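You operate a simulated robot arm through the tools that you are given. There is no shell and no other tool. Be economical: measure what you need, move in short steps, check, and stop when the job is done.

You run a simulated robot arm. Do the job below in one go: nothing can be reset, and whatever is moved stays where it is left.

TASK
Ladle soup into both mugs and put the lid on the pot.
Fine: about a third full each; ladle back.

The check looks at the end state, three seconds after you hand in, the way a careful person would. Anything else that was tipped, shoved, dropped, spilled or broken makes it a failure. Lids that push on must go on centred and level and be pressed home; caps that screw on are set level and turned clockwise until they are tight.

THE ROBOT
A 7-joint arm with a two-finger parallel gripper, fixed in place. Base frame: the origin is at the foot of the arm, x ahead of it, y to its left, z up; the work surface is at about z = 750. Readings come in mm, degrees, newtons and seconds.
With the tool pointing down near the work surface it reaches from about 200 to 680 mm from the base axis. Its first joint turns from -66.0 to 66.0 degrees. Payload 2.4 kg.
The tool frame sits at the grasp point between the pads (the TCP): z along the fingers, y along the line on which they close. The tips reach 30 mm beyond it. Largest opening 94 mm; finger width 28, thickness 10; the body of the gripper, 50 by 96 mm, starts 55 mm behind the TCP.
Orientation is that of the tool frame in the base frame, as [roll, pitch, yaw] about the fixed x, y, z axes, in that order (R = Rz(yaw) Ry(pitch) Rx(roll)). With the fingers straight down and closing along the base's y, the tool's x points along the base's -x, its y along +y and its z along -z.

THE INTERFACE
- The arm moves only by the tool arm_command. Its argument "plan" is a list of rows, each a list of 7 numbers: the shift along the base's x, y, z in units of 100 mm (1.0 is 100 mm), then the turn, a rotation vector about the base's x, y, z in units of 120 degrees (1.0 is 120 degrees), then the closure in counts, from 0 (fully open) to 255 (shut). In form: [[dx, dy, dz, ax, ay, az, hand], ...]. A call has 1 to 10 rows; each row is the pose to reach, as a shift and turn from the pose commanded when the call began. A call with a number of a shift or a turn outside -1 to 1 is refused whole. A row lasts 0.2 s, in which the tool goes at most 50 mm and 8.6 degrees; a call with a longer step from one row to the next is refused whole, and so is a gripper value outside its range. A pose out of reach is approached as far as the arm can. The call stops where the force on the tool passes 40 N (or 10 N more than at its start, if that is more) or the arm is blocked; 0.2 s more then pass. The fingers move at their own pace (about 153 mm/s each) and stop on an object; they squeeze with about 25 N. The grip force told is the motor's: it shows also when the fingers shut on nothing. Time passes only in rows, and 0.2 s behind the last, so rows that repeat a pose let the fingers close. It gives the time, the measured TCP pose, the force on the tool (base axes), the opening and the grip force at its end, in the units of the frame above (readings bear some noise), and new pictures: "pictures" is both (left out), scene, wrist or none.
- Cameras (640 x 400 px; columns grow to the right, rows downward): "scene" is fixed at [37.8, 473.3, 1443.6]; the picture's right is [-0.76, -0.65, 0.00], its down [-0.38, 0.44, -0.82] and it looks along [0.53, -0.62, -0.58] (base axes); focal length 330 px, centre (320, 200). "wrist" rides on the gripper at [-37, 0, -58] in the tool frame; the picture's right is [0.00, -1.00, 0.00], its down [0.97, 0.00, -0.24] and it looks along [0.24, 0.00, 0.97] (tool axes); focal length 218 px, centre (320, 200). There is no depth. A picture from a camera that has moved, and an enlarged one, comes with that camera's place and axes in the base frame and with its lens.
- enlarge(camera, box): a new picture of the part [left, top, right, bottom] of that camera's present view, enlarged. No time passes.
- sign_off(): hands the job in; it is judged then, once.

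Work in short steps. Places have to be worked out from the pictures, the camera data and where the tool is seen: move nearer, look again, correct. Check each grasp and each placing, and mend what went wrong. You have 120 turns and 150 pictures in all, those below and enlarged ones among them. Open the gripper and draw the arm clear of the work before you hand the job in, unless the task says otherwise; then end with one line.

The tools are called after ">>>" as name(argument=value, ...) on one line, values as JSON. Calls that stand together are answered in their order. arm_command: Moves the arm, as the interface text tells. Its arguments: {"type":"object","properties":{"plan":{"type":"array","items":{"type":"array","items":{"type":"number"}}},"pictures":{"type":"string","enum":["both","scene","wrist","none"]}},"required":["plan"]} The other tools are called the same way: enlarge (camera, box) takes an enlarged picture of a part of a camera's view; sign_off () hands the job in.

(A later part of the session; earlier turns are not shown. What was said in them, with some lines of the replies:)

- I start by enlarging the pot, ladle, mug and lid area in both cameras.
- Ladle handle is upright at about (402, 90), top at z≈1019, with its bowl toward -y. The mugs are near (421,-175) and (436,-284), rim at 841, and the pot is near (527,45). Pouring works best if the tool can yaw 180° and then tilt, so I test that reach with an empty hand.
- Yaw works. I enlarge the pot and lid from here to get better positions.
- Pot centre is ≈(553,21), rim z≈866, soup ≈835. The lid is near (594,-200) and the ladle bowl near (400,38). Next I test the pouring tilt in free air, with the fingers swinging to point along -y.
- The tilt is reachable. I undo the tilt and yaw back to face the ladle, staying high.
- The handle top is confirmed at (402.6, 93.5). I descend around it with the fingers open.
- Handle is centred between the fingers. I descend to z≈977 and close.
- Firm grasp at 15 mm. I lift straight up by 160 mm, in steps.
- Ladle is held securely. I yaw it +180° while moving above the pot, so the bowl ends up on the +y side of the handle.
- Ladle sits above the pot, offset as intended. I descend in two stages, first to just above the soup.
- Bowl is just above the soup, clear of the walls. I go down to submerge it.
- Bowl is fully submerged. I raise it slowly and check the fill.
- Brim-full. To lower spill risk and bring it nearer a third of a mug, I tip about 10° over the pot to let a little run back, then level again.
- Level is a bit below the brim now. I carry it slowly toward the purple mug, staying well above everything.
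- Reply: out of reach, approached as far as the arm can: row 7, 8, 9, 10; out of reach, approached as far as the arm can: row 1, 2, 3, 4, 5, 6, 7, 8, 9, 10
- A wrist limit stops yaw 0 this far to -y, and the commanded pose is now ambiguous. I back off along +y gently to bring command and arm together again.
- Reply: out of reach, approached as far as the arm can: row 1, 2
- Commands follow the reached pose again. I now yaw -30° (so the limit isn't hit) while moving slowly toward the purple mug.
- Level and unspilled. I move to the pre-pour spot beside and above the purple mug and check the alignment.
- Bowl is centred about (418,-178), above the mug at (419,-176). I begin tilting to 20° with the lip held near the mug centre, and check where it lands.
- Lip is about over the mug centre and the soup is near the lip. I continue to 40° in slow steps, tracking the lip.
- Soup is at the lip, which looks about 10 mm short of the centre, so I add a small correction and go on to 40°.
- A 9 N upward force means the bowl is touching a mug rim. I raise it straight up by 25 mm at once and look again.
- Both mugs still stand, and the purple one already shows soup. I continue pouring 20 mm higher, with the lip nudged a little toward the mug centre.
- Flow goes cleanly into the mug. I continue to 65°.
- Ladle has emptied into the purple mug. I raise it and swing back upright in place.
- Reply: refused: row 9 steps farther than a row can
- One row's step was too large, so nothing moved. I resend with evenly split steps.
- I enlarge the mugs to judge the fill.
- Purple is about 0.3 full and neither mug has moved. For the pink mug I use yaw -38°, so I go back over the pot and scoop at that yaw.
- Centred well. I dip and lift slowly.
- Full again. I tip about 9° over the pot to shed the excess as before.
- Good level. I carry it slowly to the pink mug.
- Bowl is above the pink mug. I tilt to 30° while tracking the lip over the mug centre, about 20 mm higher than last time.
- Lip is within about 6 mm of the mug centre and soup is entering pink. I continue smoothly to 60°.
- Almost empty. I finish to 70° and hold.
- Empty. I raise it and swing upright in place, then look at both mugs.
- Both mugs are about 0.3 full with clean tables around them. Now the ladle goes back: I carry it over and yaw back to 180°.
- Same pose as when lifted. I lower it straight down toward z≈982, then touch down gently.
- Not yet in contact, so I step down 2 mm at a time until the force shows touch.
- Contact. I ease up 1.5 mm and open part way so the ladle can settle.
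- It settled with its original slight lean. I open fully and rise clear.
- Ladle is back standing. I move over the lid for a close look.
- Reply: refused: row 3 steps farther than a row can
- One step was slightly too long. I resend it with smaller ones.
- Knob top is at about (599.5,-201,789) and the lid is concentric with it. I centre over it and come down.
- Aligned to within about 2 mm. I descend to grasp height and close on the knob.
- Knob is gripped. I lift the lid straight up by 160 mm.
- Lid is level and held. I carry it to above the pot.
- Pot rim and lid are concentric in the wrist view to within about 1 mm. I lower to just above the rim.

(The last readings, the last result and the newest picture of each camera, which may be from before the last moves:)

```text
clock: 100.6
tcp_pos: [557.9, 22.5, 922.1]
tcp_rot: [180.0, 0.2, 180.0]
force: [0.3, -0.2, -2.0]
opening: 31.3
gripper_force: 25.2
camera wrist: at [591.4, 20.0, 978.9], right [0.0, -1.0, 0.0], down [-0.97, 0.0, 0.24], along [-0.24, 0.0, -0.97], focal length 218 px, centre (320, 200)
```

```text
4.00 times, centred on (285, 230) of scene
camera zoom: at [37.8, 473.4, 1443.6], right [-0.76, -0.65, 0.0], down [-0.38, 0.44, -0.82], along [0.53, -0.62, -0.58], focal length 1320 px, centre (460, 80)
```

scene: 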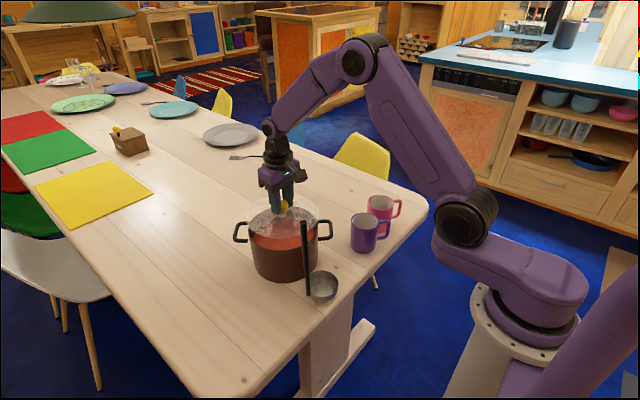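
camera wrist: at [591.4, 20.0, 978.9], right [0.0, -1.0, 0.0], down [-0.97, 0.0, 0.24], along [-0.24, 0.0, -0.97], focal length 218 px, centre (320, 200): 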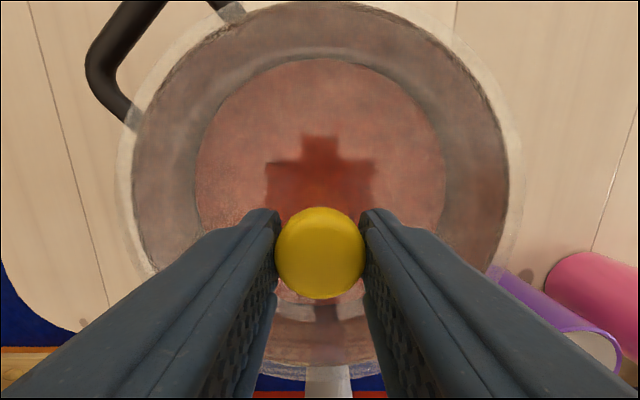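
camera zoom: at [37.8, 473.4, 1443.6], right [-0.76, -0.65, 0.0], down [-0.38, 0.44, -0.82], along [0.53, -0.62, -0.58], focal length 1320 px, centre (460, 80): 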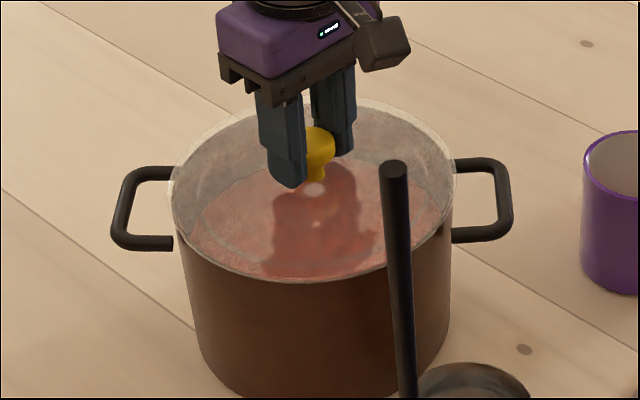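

Lid and rim remain concentric. I lower in small steps until contact.

>>> arm_command(plan=[[0, 0, -0.03, 0, 0, 0, 255], [0, 0, -0.06, 0, 0, 0, 255], [0, 0, -0.08, 0, 0, 0, 255], [0, 0, -0.08, 0, 0, 0, 255]], pictures="wrist")

>>> enlarge(camera="scene", box=[230, 180, 340, 280])

```text
clock: 101.8
tcp_pos: [557.3, 21.0, 916.2]
tcp_rot: [-180.0, 0.3, -180.0]
force: [-0.2, -0.4, 4.3]
opening: 31.1
gripper_force: 24.9
stopped in row 4: the force on the tool passed its limit (the readings are from after the stop); the commanded pose is now the measured one
camera wrist: at [592.2, 20.3, 974.5], right [0.0, -1.0, 0.0], down [-0.97, 0.0, 0.23], along [-0.23, 0.0, -0.97], focal length 218 px, centre (320, 200)
```

wrist: 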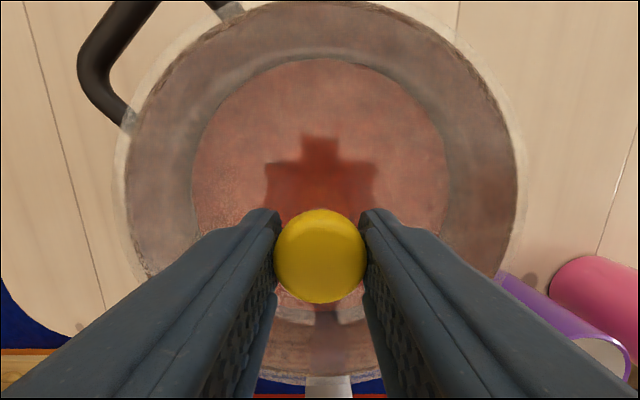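

```text
4.00 times, centred on (285, 230) of scene
camera zoom: at [37.7, 473.4, 1443.6], right [-0.76, -0.65, 0.0], down [-0.38, 0.44, -0.82], along [0.53, -0.62, -0.58], focal length 1320 px, centre (460, 80)
```

zoom: 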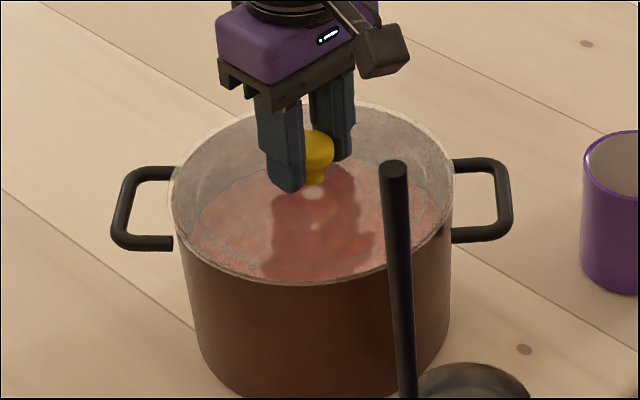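

Contact at z≈915, which fits the lid underside meeting the rim. I inspect the seating closely before letting go.

>>> enlarge(camera="scene", box=[262, 200, 302, 258])

>>> enlarge(camera="scene", box=[266, 200, 350, 260])

>>> enlarge(camera="wrist", box=[230, 300, 410, 400])

```text
6.90 times, centred on (282, 229) of scene
camera zoom: at [37.7, 473.4, 1443.6], right [-0.76, -0.65, 0.0], down [-0.38, 0.44, -0.82], along [0.53, -0.62, -0.58], focal length 2276 px, centre (582, 0)
```

zoom: 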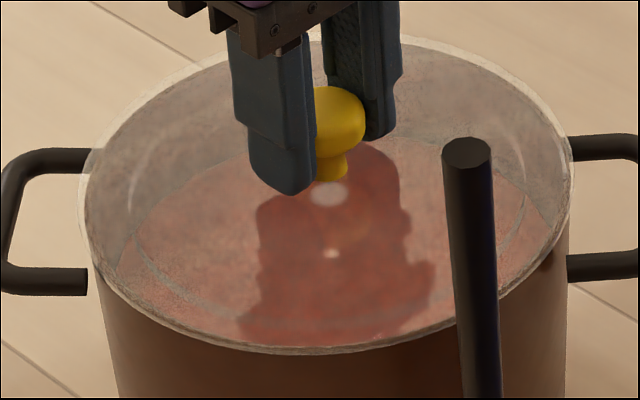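

```text
6.67 times, centred on (308, 230) of scene
camera zoom: at [37.7, 473.4, 1443.6], right [-0.76, -0.65, 0.0], down [-0.38, 0.44, -0.82], along [0.53, -0.62, -0.58], focal length 2200 px, centre (400, 0)
```

zoom: 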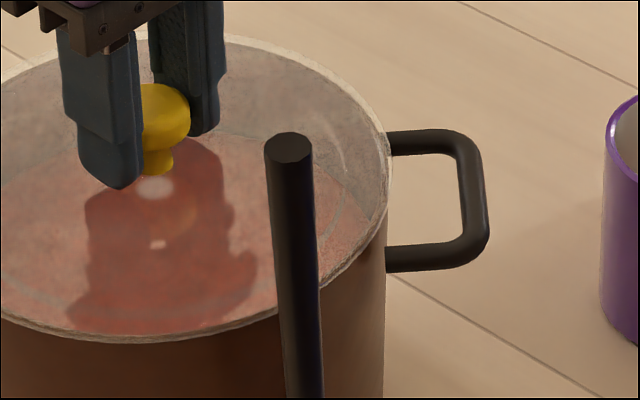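

```text
3.56 times, centred on (320, 350) of wrist
camera zoom: at [592.2, 20.3, 974.5], right [0.0, -1.0, 0.0], down [-0.97, 0.0, 0.23], along [-0.23, 0.0, -0.97], focal length 776 px, centre (320, -333)
```

zoom: 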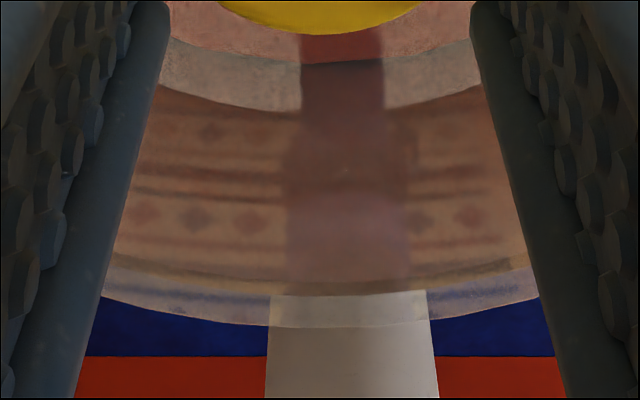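

Geometry indicates the flange is on the rim with its inner ring inside, centred within a couple of mm. I press lightly once more, then release and back off straight up.

>>> arm_command(plan=[[0, 0, -0.02, 0, 0, 0, 255], [0, 0, -0.02, 0, 0, 0, 255], [0, 0, 0, 0, 0, 0, 255]], pictures="none")

```text
clock: 102.6
tcp_pos: [557.2, 20.3, 916.1]
tcp_rot: [180.0, 0.5, -180.0]
force: [0.3, -2.2, 21.2]
opening: 31.1
gripper_force: 25.4
```

Firmly seated with no further travel. I release.

>>> arm_command(plan=[[0, 0, 0.005, 0, 0, 0, 200], [0, 0, 0.005, 0, 0, 0, 100], [0, 0, 0.005, 0, 0, 0, 0], [0, 0, 0.005, 0, 0, 0, 0], [0, 0, 0.005, 0, 0, 0, 0], [0, 0, 0.2, 0, 0, 0, 0], [0, 0, 0.5, 0, 0, 0, 0], [0, 0, 1, 0, 0, 0, 0]], pictures="both")

>>> enlarge(camera="scene", box=[230, 180, 340, 280])

```text
clock: 104.4
tcp_pos: [557.9, 19.3, 1016.8]
tcp_rot: [-180.0, 0.2, -180.0]
force: [0.3, -0.1, 0.2]
opening: 94.0
gripper_force: 0.2
camera wrist: at [592.7, 18.1, 1074.2], right [0.0, -1.0, 0.0], down [-0.97, 0.0, 0.24], along [-0.24, 0.0, -0.97], focal length 218 px, centre (320, 200)
```

scene: 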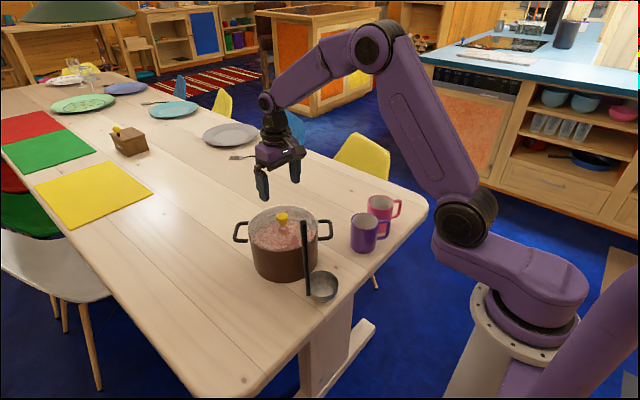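
wrist: 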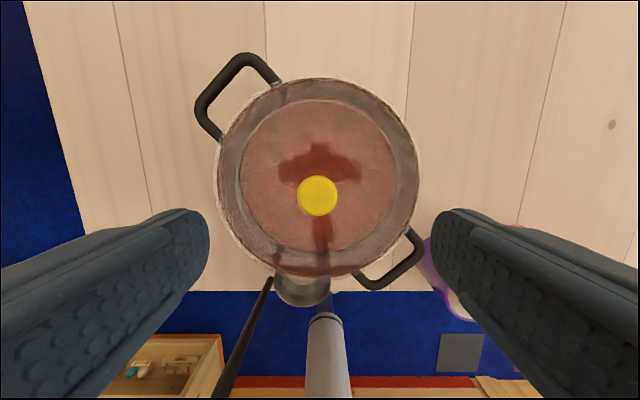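

```text
4.00 times, centred on (285, 230) of scene
camera zoom: at [37.7, 473.3, 1443.6], right [-0.76, -0.65, 0.0], down [-0.38, 0.44, -0.82], along [0.53, -0.62, -0.58], focal length 1320 px, centre (460, 80)
```

zoom: 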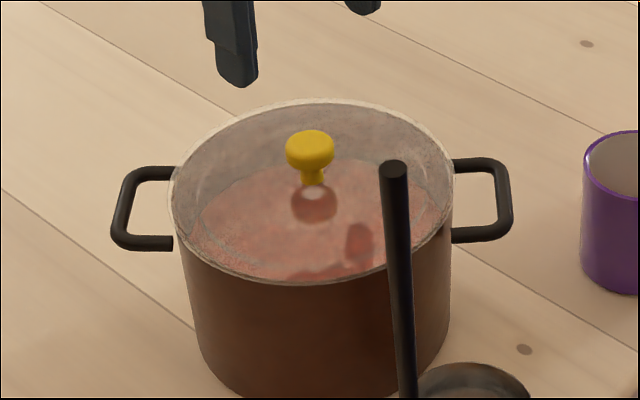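

Lid looks level. I enlarge the wrist view to check centring.

>>> enlarge(camera="wrist", box=[200, 60, 440, 310])

>>> enlarge(camera="scene", box=[255, 200, 315, 255])

```text
1.60 times, centred on (320, 185) of wrist
camera zoom: at [592.7, 18.1, 1074.2], right [0.0, -1.0, 0.0], down [-0.97, 0.0, 0.24], along [-0.24, 0.0, -0.97], focal length 349 px, centre (320, 224)
```

zoom: 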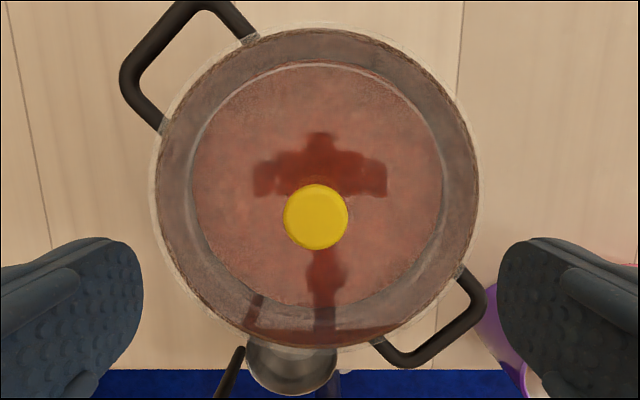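

```text
7.27 times, centred on (285, 228) of scene
camera zoom: at [37.7, 473.3, 1443.6], right [-0.76, -0.65, 0.0], down [-0.38, 0.44, -0.82], along [0.53, -0.62, -0.58], focal length 2400 px, centre (574, 0)
```

zoom: 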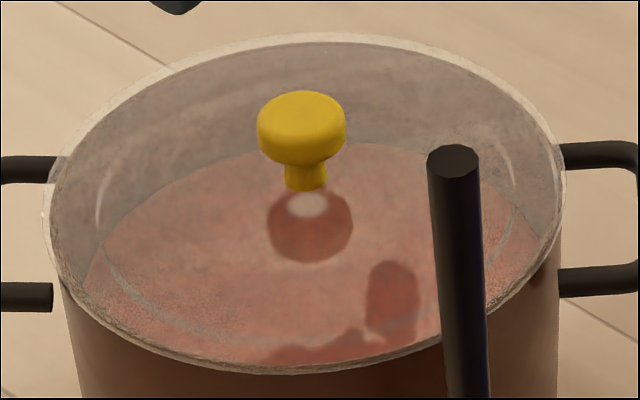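

Lid sits level and centred to about 2 mm, with its edge down on the rim all round. I draw the arm up and away, then do a final check of the scene.

>>> arm_command(plan=[[0, 0, 0.4, 0, 0, 0, 0], [0, 0, 0.8, 0, 0, 0, 0], [-0.05, 0, 1, 0, 0, 0, 0], [-0.2, -0.3, 1, 0, 0, 0, 0], [-0.4, -0.65, 1, 0, 0, 0, 0], [-0.6, -1, 1, 0, 0, 0, 0]], pictures="none")

>>> arm_command(plan=[[-0.2, -0.2, 0.3, 0, 0, 0, 0], [-0.4, -0.4, 0.6, 0, 0, 0, 0], [-0.6, -0.6, 0.8, 0, 0, 0, 0], [-0.8, -0.8, 1, 0, 0, 0, 0], [-1, -1, 1, 0, 0, 0, 0]], pictures="both")

>>> enlarge(camera="scene", box=[220, 180, 420, 305])

>>> enlarge(camera="wrist", box=[70, 0, 430, 170])

```text
clock: 105.8
tcp_pos: [498.5, -76.6, 1117.4]
tcp_rot: [180.0, 0.3, -179.8]
force: [0.2, 0.8, 0.2]
opening: 94.0
gripper_force: 0.2
```

```text
clock: 107.0
tcp_pos: [399.5, -176.3, 1217.7]
tcp_rot: [180.0, 0.2, 179.9]
force: [-0.7, -0.4, -0.6]
opening: 94.2
gripper_force: 0.0
camera wrist: at [434.4, -177.7, 1274.3], right [0.0, -1.0, 0.0], down [-0.97, 0.0, 0.24], along [-0.24, 0.0, -0.97], focal length 218 px, centre (320, 200)
```

scene: 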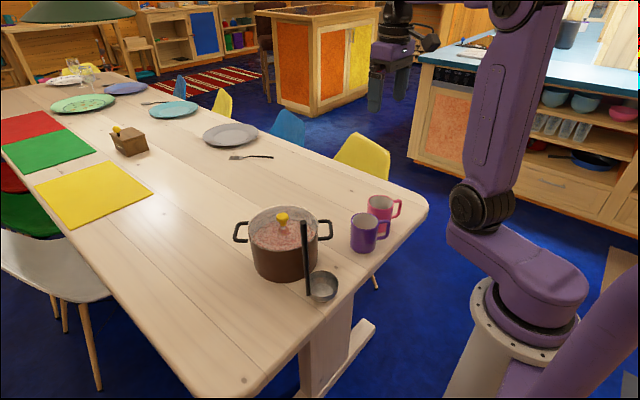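
wrist: 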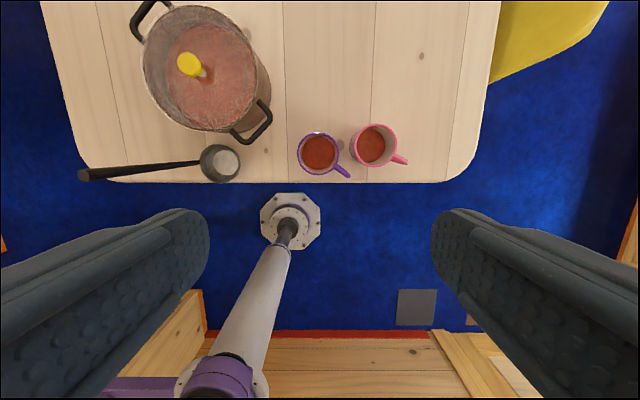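

```text
3.20 times, centred on (320, 242) of scene
camera zoom: at [37.7, 473.3, 1443.6], right [-0.76, -0.65, 0.0], down [-0.38, 0.44, -0.82], along [0.53, -0.62, -0.58], focal length 1056 px, centre (320, 64)
```

zoom: 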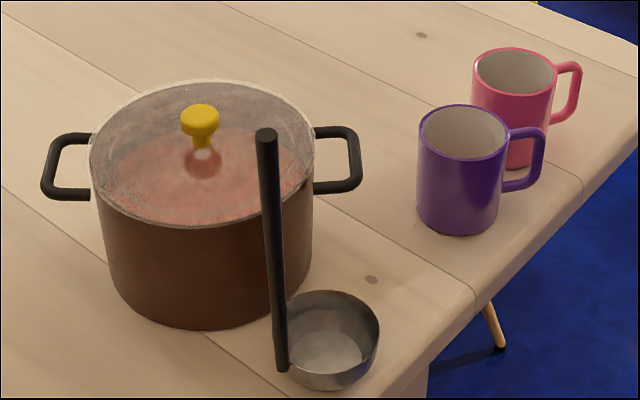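

```text
1.78 times, centred on (250, 85) of wrist
camera zoom: at [434.4, -177.7, 1274.3], right [0.0, -1.0, 0.0], down [-0.97, 0.0, 0.24], along [-0.24, 0.0, -0.97], focal length 388 px, centre (444, 404)
```

zoom: 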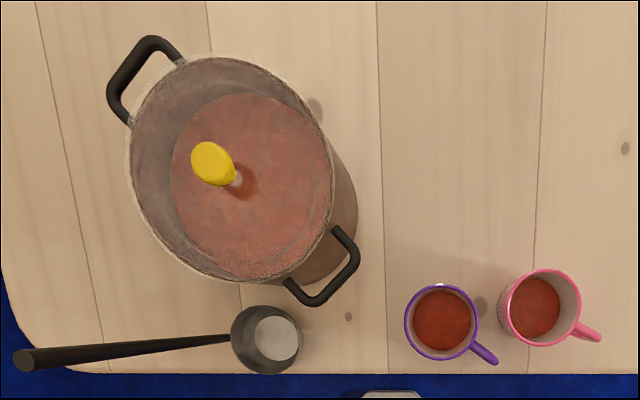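

The final view shows the lid on and level, the ladle standing in its old place, both mugs upright at about a third, no spills, and the arm clear. I hand in.

>>> sign_off()

```text
The job is handed in.
```

Both mugs are about 30% full of soup by my estimate, the ladle stands back in its place, the lid is on the pot and level (centred to about 2 mm), and I saw no spills; the ladle bowl touched a mug rim once during the first pour, but neither mug moved.
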